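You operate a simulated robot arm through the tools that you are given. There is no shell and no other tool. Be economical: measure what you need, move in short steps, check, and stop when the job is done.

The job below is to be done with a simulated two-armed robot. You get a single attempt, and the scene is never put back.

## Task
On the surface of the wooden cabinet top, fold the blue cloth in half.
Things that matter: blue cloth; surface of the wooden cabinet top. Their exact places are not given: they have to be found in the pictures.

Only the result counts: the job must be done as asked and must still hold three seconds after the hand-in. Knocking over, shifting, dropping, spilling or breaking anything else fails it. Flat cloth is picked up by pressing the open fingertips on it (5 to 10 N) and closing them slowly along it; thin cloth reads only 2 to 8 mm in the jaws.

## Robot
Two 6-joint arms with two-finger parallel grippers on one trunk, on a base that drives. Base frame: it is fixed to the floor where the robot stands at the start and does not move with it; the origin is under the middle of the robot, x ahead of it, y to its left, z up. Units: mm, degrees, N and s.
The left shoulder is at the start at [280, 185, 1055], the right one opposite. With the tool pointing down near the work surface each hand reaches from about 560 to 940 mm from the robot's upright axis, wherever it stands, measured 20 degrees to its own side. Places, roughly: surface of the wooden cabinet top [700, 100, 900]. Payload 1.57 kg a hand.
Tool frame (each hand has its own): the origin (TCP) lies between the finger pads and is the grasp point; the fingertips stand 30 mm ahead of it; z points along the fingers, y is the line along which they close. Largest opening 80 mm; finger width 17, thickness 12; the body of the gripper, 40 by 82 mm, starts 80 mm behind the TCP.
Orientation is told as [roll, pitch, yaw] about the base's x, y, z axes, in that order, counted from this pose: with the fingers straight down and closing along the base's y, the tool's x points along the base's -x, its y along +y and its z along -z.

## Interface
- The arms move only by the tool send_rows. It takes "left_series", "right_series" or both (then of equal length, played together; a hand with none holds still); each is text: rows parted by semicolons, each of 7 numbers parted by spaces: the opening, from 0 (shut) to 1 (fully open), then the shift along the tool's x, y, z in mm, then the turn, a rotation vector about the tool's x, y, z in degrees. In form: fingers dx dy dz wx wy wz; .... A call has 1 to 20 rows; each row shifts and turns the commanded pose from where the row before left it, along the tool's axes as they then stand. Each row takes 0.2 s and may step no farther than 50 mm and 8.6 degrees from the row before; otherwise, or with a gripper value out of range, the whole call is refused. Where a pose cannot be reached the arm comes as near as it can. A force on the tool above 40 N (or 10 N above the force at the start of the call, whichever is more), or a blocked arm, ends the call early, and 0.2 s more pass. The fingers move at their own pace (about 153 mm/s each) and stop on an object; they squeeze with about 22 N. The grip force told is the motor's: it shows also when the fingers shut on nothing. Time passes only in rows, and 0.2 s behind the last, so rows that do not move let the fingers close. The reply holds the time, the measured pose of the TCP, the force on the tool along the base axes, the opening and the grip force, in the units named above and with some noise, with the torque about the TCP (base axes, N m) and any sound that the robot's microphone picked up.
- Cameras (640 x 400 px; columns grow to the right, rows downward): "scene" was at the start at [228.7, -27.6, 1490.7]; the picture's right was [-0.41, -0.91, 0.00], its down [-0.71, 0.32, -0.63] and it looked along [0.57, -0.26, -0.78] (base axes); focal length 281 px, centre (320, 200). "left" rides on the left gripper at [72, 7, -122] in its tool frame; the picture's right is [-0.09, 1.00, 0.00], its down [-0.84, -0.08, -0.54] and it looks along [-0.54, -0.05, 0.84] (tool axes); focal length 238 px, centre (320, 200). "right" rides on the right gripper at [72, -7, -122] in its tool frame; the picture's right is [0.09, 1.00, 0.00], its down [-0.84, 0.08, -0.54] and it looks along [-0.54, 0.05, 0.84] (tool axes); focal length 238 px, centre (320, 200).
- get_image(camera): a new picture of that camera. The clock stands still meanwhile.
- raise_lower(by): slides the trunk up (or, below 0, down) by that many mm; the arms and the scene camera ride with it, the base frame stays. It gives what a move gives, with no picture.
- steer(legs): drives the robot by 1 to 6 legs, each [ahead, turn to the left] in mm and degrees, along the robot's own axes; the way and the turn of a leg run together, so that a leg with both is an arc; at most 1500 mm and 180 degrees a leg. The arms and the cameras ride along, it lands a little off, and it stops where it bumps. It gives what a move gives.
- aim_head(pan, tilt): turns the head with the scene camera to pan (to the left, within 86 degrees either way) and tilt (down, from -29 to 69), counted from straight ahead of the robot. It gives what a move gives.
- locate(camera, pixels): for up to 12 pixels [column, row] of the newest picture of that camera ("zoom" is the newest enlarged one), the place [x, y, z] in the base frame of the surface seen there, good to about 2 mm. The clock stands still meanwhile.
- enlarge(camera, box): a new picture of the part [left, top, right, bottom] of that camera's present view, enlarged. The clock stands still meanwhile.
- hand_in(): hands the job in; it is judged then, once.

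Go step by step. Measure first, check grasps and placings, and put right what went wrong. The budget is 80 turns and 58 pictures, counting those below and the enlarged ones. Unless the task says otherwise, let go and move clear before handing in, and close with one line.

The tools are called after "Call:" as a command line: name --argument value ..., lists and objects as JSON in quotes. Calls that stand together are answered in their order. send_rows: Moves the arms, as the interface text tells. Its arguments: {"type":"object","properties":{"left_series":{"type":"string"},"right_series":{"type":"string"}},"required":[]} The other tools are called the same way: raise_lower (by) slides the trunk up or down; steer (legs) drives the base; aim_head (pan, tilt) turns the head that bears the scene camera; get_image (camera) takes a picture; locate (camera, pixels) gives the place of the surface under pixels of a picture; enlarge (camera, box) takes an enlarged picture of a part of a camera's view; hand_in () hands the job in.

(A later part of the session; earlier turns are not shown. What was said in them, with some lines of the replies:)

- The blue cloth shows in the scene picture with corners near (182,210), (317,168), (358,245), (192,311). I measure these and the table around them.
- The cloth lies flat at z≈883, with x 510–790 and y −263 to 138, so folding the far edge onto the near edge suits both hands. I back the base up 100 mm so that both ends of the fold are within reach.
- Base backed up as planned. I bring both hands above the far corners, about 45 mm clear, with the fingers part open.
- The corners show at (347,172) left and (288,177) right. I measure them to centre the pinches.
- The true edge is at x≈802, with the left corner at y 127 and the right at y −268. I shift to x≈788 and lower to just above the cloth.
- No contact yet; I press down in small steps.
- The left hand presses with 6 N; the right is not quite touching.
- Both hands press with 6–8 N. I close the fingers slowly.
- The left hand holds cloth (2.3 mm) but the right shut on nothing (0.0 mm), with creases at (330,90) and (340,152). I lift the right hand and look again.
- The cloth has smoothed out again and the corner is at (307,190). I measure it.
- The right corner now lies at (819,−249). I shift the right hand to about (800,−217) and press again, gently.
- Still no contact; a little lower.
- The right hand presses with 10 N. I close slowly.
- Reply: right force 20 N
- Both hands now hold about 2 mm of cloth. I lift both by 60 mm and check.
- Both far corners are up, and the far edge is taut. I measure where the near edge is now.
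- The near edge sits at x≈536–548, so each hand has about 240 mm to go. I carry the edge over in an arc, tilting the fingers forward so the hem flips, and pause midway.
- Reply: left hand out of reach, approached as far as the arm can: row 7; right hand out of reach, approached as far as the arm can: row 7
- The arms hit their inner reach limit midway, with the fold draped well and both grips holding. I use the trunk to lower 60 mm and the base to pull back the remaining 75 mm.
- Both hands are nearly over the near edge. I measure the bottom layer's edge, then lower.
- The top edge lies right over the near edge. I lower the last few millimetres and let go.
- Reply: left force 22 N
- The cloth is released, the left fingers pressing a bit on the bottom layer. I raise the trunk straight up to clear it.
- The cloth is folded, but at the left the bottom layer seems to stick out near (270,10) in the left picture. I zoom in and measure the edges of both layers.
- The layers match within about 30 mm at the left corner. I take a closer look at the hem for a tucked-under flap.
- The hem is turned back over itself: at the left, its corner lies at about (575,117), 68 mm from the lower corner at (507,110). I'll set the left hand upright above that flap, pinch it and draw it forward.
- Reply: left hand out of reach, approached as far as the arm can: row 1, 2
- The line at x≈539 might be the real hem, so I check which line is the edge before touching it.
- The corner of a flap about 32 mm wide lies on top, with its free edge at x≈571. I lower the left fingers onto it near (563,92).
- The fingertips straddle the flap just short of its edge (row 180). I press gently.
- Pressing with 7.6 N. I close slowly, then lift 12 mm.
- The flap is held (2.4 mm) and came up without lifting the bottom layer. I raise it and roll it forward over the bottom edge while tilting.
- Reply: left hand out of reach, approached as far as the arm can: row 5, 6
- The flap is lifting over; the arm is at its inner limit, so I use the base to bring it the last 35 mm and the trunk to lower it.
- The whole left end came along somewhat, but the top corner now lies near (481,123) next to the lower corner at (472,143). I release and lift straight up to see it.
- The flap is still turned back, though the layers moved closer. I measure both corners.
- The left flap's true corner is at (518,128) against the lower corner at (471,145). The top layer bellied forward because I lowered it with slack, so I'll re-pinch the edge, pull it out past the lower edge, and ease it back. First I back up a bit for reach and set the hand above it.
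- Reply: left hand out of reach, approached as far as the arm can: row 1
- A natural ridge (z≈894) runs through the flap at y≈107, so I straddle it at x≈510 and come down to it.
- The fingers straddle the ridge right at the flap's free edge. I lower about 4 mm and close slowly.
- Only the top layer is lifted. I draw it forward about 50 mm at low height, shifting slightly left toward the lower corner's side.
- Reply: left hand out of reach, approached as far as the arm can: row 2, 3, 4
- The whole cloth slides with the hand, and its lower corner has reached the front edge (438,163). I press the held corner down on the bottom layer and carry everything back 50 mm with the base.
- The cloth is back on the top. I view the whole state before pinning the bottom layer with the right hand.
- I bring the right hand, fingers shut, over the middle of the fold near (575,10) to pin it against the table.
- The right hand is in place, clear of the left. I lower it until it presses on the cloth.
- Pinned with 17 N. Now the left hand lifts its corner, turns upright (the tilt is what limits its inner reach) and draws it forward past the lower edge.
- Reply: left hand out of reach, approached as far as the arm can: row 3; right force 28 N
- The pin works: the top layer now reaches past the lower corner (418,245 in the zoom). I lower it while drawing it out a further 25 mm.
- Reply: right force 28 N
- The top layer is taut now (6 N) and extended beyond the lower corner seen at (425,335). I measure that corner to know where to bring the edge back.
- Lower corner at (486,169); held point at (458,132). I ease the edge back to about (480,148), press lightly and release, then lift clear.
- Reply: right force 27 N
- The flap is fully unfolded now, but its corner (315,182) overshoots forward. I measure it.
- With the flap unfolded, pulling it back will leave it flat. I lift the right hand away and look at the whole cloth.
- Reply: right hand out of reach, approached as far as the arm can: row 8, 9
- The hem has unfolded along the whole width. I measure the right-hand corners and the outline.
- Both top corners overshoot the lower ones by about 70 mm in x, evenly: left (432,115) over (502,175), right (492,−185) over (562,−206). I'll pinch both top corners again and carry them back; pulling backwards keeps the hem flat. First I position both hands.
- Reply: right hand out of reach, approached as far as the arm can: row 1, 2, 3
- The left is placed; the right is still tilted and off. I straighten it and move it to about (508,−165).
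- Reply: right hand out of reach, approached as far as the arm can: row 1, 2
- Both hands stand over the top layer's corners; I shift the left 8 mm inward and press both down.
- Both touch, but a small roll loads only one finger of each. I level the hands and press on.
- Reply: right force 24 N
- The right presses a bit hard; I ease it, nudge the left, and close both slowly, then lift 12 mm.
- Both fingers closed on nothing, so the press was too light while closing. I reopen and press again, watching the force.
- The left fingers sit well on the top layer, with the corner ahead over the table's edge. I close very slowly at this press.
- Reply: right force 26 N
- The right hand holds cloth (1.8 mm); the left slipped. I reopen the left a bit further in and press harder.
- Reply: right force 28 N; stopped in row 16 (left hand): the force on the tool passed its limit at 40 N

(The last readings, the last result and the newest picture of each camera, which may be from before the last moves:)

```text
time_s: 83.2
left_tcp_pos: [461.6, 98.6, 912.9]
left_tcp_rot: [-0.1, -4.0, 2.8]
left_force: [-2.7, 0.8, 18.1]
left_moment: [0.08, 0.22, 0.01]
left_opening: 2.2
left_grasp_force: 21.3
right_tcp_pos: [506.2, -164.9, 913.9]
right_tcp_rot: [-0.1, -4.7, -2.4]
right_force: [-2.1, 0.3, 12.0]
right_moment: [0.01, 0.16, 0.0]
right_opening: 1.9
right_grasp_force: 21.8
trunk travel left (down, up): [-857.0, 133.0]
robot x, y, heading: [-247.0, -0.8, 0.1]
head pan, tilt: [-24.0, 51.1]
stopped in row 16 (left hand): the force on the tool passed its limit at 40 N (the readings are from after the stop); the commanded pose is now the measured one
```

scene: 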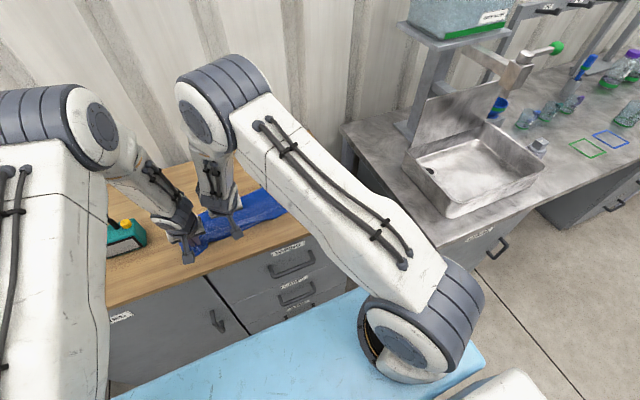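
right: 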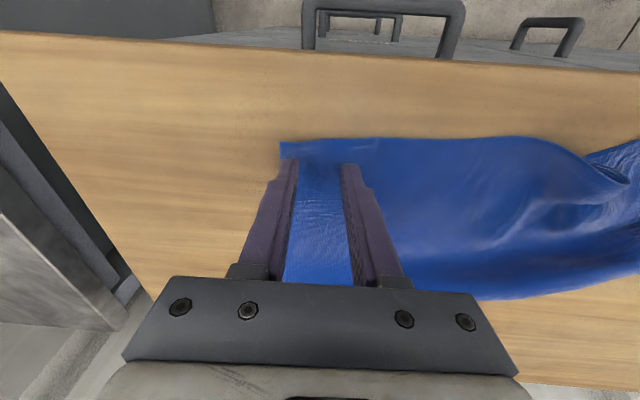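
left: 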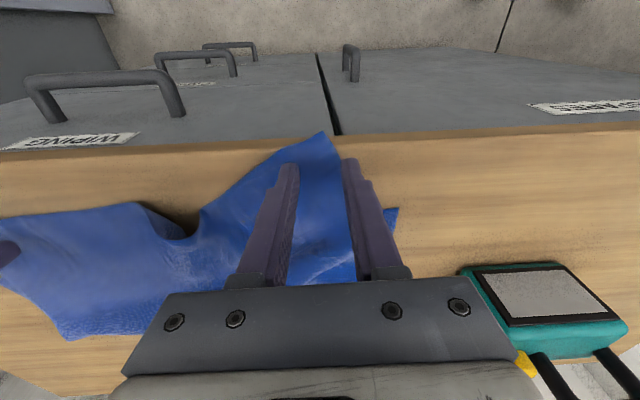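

Both hands hold (2.2 and 1.9 mm). I lift 25 mm, carry the top edge 70 mm back while spreading it sideways over the lower corners.

Call:
send_rows --left_series "0 0 0 -8 0 0 0;0 0 0 -17 0 0 0;0 -10 9 0 0 0 0;0 -10 9 0 0 0 0;0 -10 9 0 0 0 0;0 -10 9 0 0 0 0;0 -10 8 0 0 0 0;0 -10 8 0 0 0 0;0 -10 8 0 0 0 0;0 0 0 0 0 0 0" --right_series "0 0 0 -8 0 0 0;0 0 0 -17 0 0 0;0 -10 -3 0 0 0 0;0 -10 -3 0 0 0 0;0 -10 -3 0 0 0 0;0 -10 -3 0 0 0 0;0 -10 -3 0 0 0 0;0 -10 -3 0 0 0 0;0 -10 -3 0 0 0 0;0 0 0 0 0 0 0"

Call:
get_image --camera "scene"

```text
time_s: 85.4
left_tcp_pos: [525.8, 163.4, 942.6]
left_tcp_rot: [0.0, -3.7, 3.0]
left_force: [-0.1, 0.2, -0.2]
left_moment: [-0.01, 0.01, 0.01]
left_opening: 2.1
left_grasp_force: 22.0
right_tcp_pos: [573.3, -187.8, 943.5]
right_tcp_rot: [-0.1, -4.5, -2.4]
right_force: [-0.3, 0.6, 0.2]
right_moment: [-0.01, -0.01, -0.02]
right_opening: 0.0
right_grasp_force: 21.1
trunk travel left (down, up): [-857.0, 133.0]
robot x, y, heading: [-244.1, 0.5, -0.1]
head pan, tilt: [-24.0, 51.1]
```

```text
4 pictures are left
```

scene: 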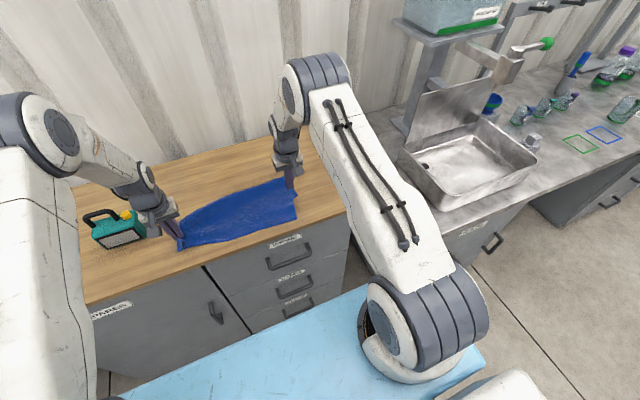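

The right hand slipped off; the left corner is moved. I set the left down, release and raise it, then measure from one picture.

Call:
send_rows --left_series "0 0 0 12 0 0 0;0 0 0 10 0 0 0;0 0 0 2 0 0 0;0.05 0 0 0 0 0 0;0.1 0 0 0 0 0 0;0.15 0 0 0 0 0 0;0.2 0 0 0 0 0 0;0.2 0 0 0 0 0 0;0.2 0 0 -15 0 0 0;0.2 0 0 -40 0 0 0;0.2 -30 0 -30 0 0 0;0.2 -40 0 0 0 0 0;0.2 -40 0 0 0 0 0;0.2 0 0 0 0 0 0" --right_series "0 0 0 0 0 0 0;0 0 0 0 0 0 0;0 0 0 0 0 0 0;0 0 0 0 0 0 0;0 0 0 0 0 0 0;0 0 0 0 0 0 0;0 0 0 0 0 0 0;0 0 0 0 0 0 0;0 0 0 -15 0 0 0;0 0 0 -40 0 0 0;0 -30 0 -30 0 0 0;0 -40 0 0 0 0 0;0 -40 0 0 0 0 0;0 0 0 0 0 0 0"

Call:
enlarge --camera "scene" --box '[140, 150, 340, 275]'

```text
time_s: 88.4
left_tcp_pos: [630.9, 168.6, 1008.8]
left_tcp_rot: [-0.1, -3.7, 2.9]
left_force: [0.2, 0.4, -0.7]
left_moment: [0.0, 0.03, 0.01]
left_opening: 16.0
left_grasp_force: 0.0
right_tcp_pos: [675.1, -192.4, 1035.0]
right_tcp_rot: [-0.1, -4.4, -2.4]
right_force: [0.7, -0.4, -0.6]
right_moment: [0.01, 0.06, -0.02]
right_opening: 0.0
right_grasp_force: 21.6
trunk travel left (down, up): [-857.0, 133.0]
robot x, y, heading: [-243.2, -0.4, -0.3]
head pan, tilt: [-24.0, 51.1]
```

```text
3.20 times, centred on (240, 212) of scene
```

zoom: 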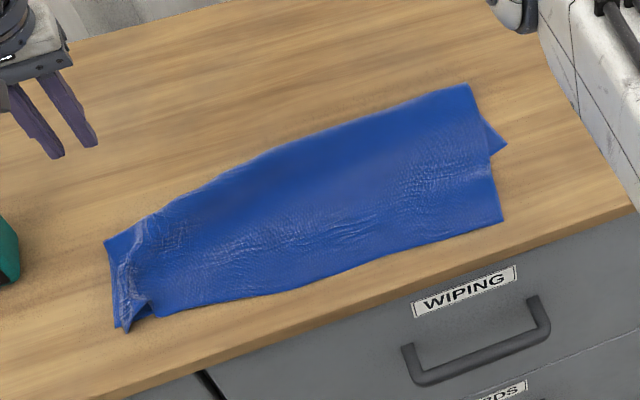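

Now the left end lies together, with the bottom layer's right corner at (507,147) and the top's at (503,222). I measure.

Call:
locate --camera "zoom" --pixels '[[506, 147], [502, 221], [488, 155], [468, 86], [116, 327], [128, 332], [106, 242], [155, 316], [300, 287], [430, 242], [280, 150], [490, 185]]'

```text
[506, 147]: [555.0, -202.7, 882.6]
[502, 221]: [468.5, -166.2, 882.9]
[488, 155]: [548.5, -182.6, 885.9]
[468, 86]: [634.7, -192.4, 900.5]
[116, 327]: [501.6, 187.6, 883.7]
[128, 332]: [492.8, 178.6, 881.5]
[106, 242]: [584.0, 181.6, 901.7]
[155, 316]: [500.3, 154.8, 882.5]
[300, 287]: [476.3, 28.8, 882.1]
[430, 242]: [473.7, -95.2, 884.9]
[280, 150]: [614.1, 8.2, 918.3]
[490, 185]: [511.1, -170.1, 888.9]
```

The left corners now match within about 13 mm. The right top corner (468,−166) still overshoots the lower one (555,−203), so I repeat the move with the right hand alone.

Call:
send_rows --right_series "0.4 40 8 0 0 0 0;0.4 40 8 0 0 0 0;0.4 40 8 0 0 0 0;0.4 40 8 0 0 0 0;0.4 39 8 0 0 0 0;0.4 0 0 38 0 0 0;0.4 0 0 38 0 0 0;0.4 0 0 34 0 0 0;0.4 0 0 0 0 0 0"

```text
time_s: 90.4
left_tcp_pos: [630.3, 167.6, 1009.8]
left_tcp_rot: [-0.1, -4.0, 2.8]
left_force: [-0.1, -0.1, 0.3]
left_moment: [0.01, -0.02, 0.02]
left_opening: 16.3
left_grasp_force: 0.1
right_tcp_pos: [491.3, -141.3, 913.2]
right_tcp_rot: [-0.1, -4.8, -2.5]
right_force: [-4.5, -0.3, 28.4]
right_moment: [0.14, 0.29, 0.05]
right_opening: 32.1
right_grasp_force: 0.0
trunk travel left (down, up): [-857.0, 133.0]
robot x, y, heading: [-244.5, -0.5, -0.1]
head pan, tilt: [-24.0, 51.1]
```

It is already pressing with 28 N, at (493,−141). I ease off a little and close slowly.

Call:
send_rows --right_series "0.4 0 0 -0.9 0 0 0;0.37 0 0 0 0 0 0;0.34 0 0 0 0 0 0;0.31 0 0 0 0 0 0;0.28 0 0 0 0 0 0;0.25 0 0 0 0 0 0;0.22 0 0 0 0 0 0;0.19 0 0 0 0 0 0;0.16 0 0 0 0 0 0;0.13 0 0 0 0 0 0;0.1 0 0 0 0 0 0;0.07 0 0 0 0 0 0;0.05 0 0 0 0 0 0;0.03 0 0 0 0 0 0;0.01 0 0 0 0 0 0;0 0 0 0 0 0 0;0 0 0 0 0 0 0"

```text
time_s: 94.0
left_tcp_pos: [630.2, 168.5, 1011.2]
left_tcp_rot: [0.0, -3.8, 2.9]
left_force: [-0.4, -0.8, -0.6]
left_moment: [-0.01, 0.03, -0.01]
left_opening: 15.9
left_grasp_force: 0.0
right_tcp_pos: [489.2, -141.6, 915.3]
right_tcp_rot: [0.0, -4.6, -2.4]
right_force: [-1.5, 2.6, 30.8]
right_moment: [0.11, 0.18, -0.01]
right_opening: 2.6
right_grasp_force: 22.3
trunk travel left (down, up): [-857.0, 133.0]
robot x, y, heading: [-247.1, 0.2, 0.0]
head pan, tilt: [-24.0, 51.1]
```

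Holding 2.6 mm. I lift gently and check the grip before moving.

Call:
send_rows --right_series "0 0 0 -4 0 0 0;0 0 0 -6 0 0 0;0 0 0 -8 0 0 0;0 0 0 -8 0 0 0;0 0 0 0 0 0 0"

```text
time_s: 95.2
left_tcp_pos: [631.7, 168.1, 1009.2]
left_tcp_rot: [-0.1, -3.8, 2.8]
left_force: [0.0, 0.1, -0.5]
left_moment: [-0.02, -0.02, 0.03]
left_opening: 16.1
left_grasp_force: 0.2
right_tcp_pos: [486.9, -142.6, 938.5]
right_tcp_rot: [-0.1, -4.4, -2.5]
right_force: [-0.2, 0.3, 0.1]
right_moment: [0.01, -0.02, -0.01]
right_opening: 2.7
right_grasp_force: 21.9
trunk travel left (down, up): [-857.0, 133.0]
robot x, y, heading: [-243.4, 1.2, -0.1]
head pan, tilt: [-24.0, 51.1]
```

Grip holds. I carry the corner 85 mm back and 35 mm to the right, set it down, release and rise.

Call:
send_rows --right_series "0 -10.6 -4 0 0 0 0;0 -10.6 -4 0 0 0 0;0 -10.6 -4 0 0 0 0;0 -10.6 -4 0 0 0 0;0 -10.6 -4 0 0 0 0;0 -10.6 -4 0 0 0 0;0 -10.6 -4 0 0 0 0;0 -10.6 -4 0 0 0 0;0 0 0 10 0 0 0;0 0 0 9 0 0 0;0 0 0 3 0 0 0;0.05 0 0 0 0 0 0;0.1 0 0 0 0 0 0;0.15 0 0 0 0 0 0;0.2 0 0 0 0 0 0;0.2 0 0 0 0 0 0;0.2 0 0 -15 0 0 0;0.2 0 0 -40 0 0 0;0.2 0 0 -40 0 0 0;0.2 -40 0 0 0 0 0"

Call:
enlarge --camera "scene" --box '[140, 150, 340, 275]'

```text
time_s: 99.4
left_tcp_pos: [630.8, 168.9, 1010.3]
left_tcp_rot: [-0.1, -3.8, 2.8]
left_force: [0.3, 0.3, 1.2]
left_moment: [-0.03, -0.03, 0.0]
left_opening: 16.2
left_grasp_force: 0.1
right_tcp_pos: [605.3, -180.8, 1018.9]
right_tcp_rot: [-0.1, -4.6, -2.4]
right_force: [-0.1, -0.3, 0.3]
right_moment: [0.01, -0.01, 0.0]
right_opening: 16.0
right_grasp_force: 0.1
trunk travel left (down, up): [-857.0, 133.0]
robot x, y, heading: [-244.2, 0.3, 0.2]
head pan, tilt: [-24.0, 51.1]
```

```text
3.20 times, centred on (240, 212) of scene
5 turns are left
```

zoom: 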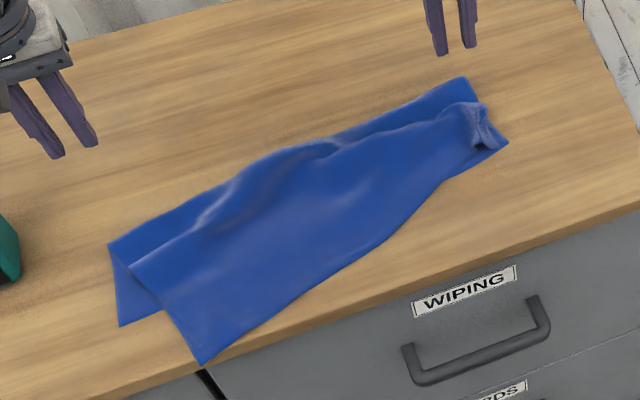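

The right corner now sits over the lower one, but the left top corner swung forward to (203,363). I measure it for one last correction.

Call:
locate --camera "zoom" --pixels '[[203, 362], [120, 325], [108, 245], [133, 265], [165, 310], [300, 292], [390, 235], [490, 147], [506, 143], [240, 300], [464, 80], [225, 325]]'

```text
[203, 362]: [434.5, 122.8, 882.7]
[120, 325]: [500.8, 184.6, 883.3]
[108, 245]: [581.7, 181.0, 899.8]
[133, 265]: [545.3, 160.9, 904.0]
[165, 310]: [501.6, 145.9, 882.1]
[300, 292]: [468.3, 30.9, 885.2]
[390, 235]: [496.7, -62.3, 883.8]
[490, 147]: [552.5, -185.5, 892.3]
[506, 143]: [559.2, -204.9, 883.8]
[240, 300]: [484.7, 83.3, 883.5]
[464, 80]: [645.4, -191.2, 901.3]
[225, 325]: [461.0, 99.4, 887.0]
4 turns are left
```

I pin the right end with the closed right fingers and bring the left hand to its earlier successful pinch spot just inside the left corner.

Call:
send_rows --right_series "0 20.5 2 0 0 0 0;0 20.5 2 0 0 0 0;0 0 0 35 0 0 0;0 0 0 35 0 0 0;0 0 0 22 0 0 0;0 0 0 4 0 0 0;0 0 0 0 0 0 0"

Call:
send_rows --left_series "0.4 44.2 -13.1 0 0 0 0;0.4 44.2 -13.1 0 0 0 0;0.4 44.2 -13.1 0 0 0 0;0.4 44.2 -13.1 0 0 0 0;0.4 0 0 35 0 0 0;0.4 0 0 30 0 0 0;0.4 0 0 15 0 0 0;0.4 0 0 3.8 0 0 0;0.4 0 0 0 0 0 0"

```text
time_s: 101.0
left_tcp_pos: [629.4, 168.5, 1011.2]
left_tcp_rot: [-0.1, -4.1, 3.0]
left_force: [-0.3, -0.6, 0.9]
left_moment: [-0.01, 0.01, 0.05]
left_opening: 16.0
left_grasp_force: 0.0
right_tcp_pos: [571.7, -173.3, 925.3]
right_tcp_rot: [-0.1, -4.8, -2.4]
right_force: [-2.2, 2.6, 38.7]
right_moment: [-0.21, 0.17, -0.01]
right_opening: 0.0
right_grasp_force: 21.2
trunk travel left (down, up): [-857.0, 133.0]
robot x, y, heading: [-246.2, -1.9, -0.1]
head pan, tilt: [-24.0, 51.1]
```

```text
time_s: 103.0
left_tcp_pos: [462.6, 108.0, 915.9]
left_tcp_rot: [-0.1, -3.8, 2.8]
left_force: [0.4, 0.5, 0.2]
left_moment: [-0.01, 0.03, -0.04]
left_opening: 32.1
left_grasp_force: 0.1
right_tcp_pos: [570.7, -173.9, 920.5]
right_tcp_rot: [-0.1, -4.6, -2.5]
right_force: [-1.3, -0.7, -0.2]
right_moment: [0.03, 0.0, -0.02]
right_opening: 0.2
right_grasp_force: 21.8
trunk travel left (down, up): [-857.0, 133.0]
robot x, y, heading: [-249.2, -5.8, 0.1]
head pan, tilt: [-24.0, 51.1]
3 turns are left
```

The left is just above contact at (463,108), and the right rests on the cloth. I press, close, lift, carry the corner back as before, set it down, release, and clear both hands.

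Call:
send_rows --left_series "0.4 0 0 1.2 0 0 0;0.4 0 0 0.9 0 0 0;0.4 0 0 0.5 0 0 0;0.37 0 0 0 0 0 0;0.34 0 0 0 0 0 0;0.31 0 0 0 0 0 0;0.28 0 0 0 0 0 0;0.25 0 0 0.1 0 0 0;0.22 0 0 0.1 0 0 0;0.19 0 0 0.1 0 0 0;0.16 0 0 0.1 0 0 0;0.13 0 0 0.1 0 0 0;0.1 0 0 0.1 0 0 0;0.07 0 0 0 0 0 0;0.05 0 0 0 0 0 0;0.03 0 0 0 0 0 0;0.01 0 0 0 0 0 0;0 0 0 0 0 0 0;0 0 0 0 0 0 0"

Call:
send_rows --left_series "0 0 0 0 0 0 0;0 0 0 -4 0 0 0;0 0 0 -7 0 0 0;0 0 0 -14 0 0 0;0 -9.5 8.5 0 0 0 0;0 -9.5 8.5 0 0 0 0;0 -9.5 8.5 0 0 0 0;0 -9.5 8.5 0 0 0 0;0 -9.5 8.5 0 0 0 0;0 -9.5 8.5 0 0 0 0;0 -9.5 8.5 0 0 0 0;0 0 0 12 0 0 0;0 0 0 10 0 0 0;0 0 0 2 0 0 0;0 0 0 0 0 0 0"

Call:
send_rows --left_series "0.05 0 0 0 0 0 0;0.1 0 0 0 0 0 0;0.15 0 0 0 0 0 0;0.2 0 0 0 0 0 0;0.2 0 0 0 0 0 0;0.2 0 0 -15 0 0 0;0.2 0 0 -40 0 0 0;0.2 0 0 -30 0 0 0;0.2 -40 0 0 0 0 0;0.2 -40 0 0 0 0 0;0.2 0 0 0 0 0 0" --right_series "0 0 0 0 0 0 0;0 0 0 0 0 0 0;0 0 0 0 0 0 0;0 0 0 0 0 0 0;0 0 0 0 0 0 0;0 0 0 -15 0 0 0;0 0 0 -40 0 0 0;0 0 0 -30 0 0 0;0 -40 0 0 0 0 0;0 -40 0 0 0 0 0;0 0 0 0 0 0 0"

Call:
enlarge --camera "scene" --box '[140, 150, 340, 275]'

```text
time_s: 107.0
left_tcp_pos: [464.2, 107.2, 913.5]
left_tcp_rot: [-0.1, -4.1, 2.8]
left_force: [-0.1, -4.8, 35.6]
left_moment: [-0.28, 0.23, 0.02]
left_opening: 2.7
left_grasp_force: 21.9
right_tcp_pos: [569.7, -174.2, 922.4]
right_tcp_rot: [-0.1, -4.6, -2.4]
right_force: [0.6, 0.1, 0.0]
right_moment: [0.04, -0.03, 0.03]
right_opening: 0.0
right_grasp_force: 21.5
trunk travel left (down, up): [-857.0, 133.0]
robot x, y, heading: [-244.7, 0.3, -0.1]
head pan, tilt: [-24.0, 51.1]
```

```text
time_s: 110.2
left_tcp_pos: [528.2, 170.9, 916.8]
left_tcp_rot: [-0.1, -3.8, 2.8]
left_force: [-0.8, -0.5, 0.0]
left_moment: [-0.05, 0.02, 0.03]
left_opening: 1.6
left_grasp_force: 22.1
right_tcp_pos: [569.7, -174.4, 919.3]
right_tcp_rot: [-0.1, -4.5, -2.4]
right_force: [-0.3, -0.3, 0.6]
right_moment: [0.02, -0.02, -0.05]
right_opening: 0.0
right_grasp_force: 21.4
trunk travel left (down, up): [-857.0, 133.0]
robot x, y, heading: [-243.1, -2.1, -0.1]
head pan, tilt: [-24.0, 51.1]
```

```text
time_s: 112.6
left_tcp_pos: [602.6, 174.5, 1006.9]
left_tcp_rot: [0.0, -3.9, 3.0]
left_force: [0.3, -0.4, -0.1]
left_moment: [0.01, 0.04, -0.02]
left_opening: 15.9
left_grasp_force: 0.1
right_tcp_pos: [644.7, -180.3, 1010.9]
right_tcp_rot: [-0.1, -4.5, -2.4]
right_force: [0.4, -0.9, 0.2]
right_moment: [0.02, 0.04, -0.03]
right_opening: 0.1
right_grasp_force: 21.4
trunk travel left (down, up): [-857.0, 133.0]
robot x, y, heading: [-245.9, 0.4, -0.0]
head pan, tilt: [-24.0, 51.1]
```

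```text
3.20 times, centred on (240, 212) of scene
2 turns are left
```

zoom: 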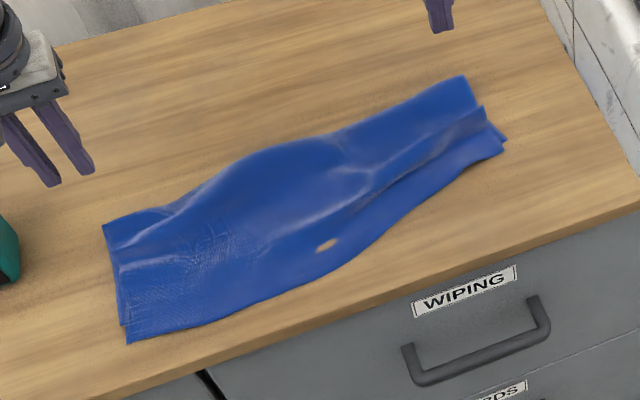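

The latest picture shows both pairs of corners together, left at about (125,335) and right at about (503,148). The cloth is folded on the cabinet top and both hands are clear, so I hand in.

Call:
hand_in

```text
The job is handed in.
```

I folded the blue cloth in half on the cabinet top, far edge over near edge, and handed the job in with both hands released and clear. In the last picture the corners look lined up at both ends, though I didn't measure them after the final move. The top layer is still wrinkled, with a slight bulge in the middle.
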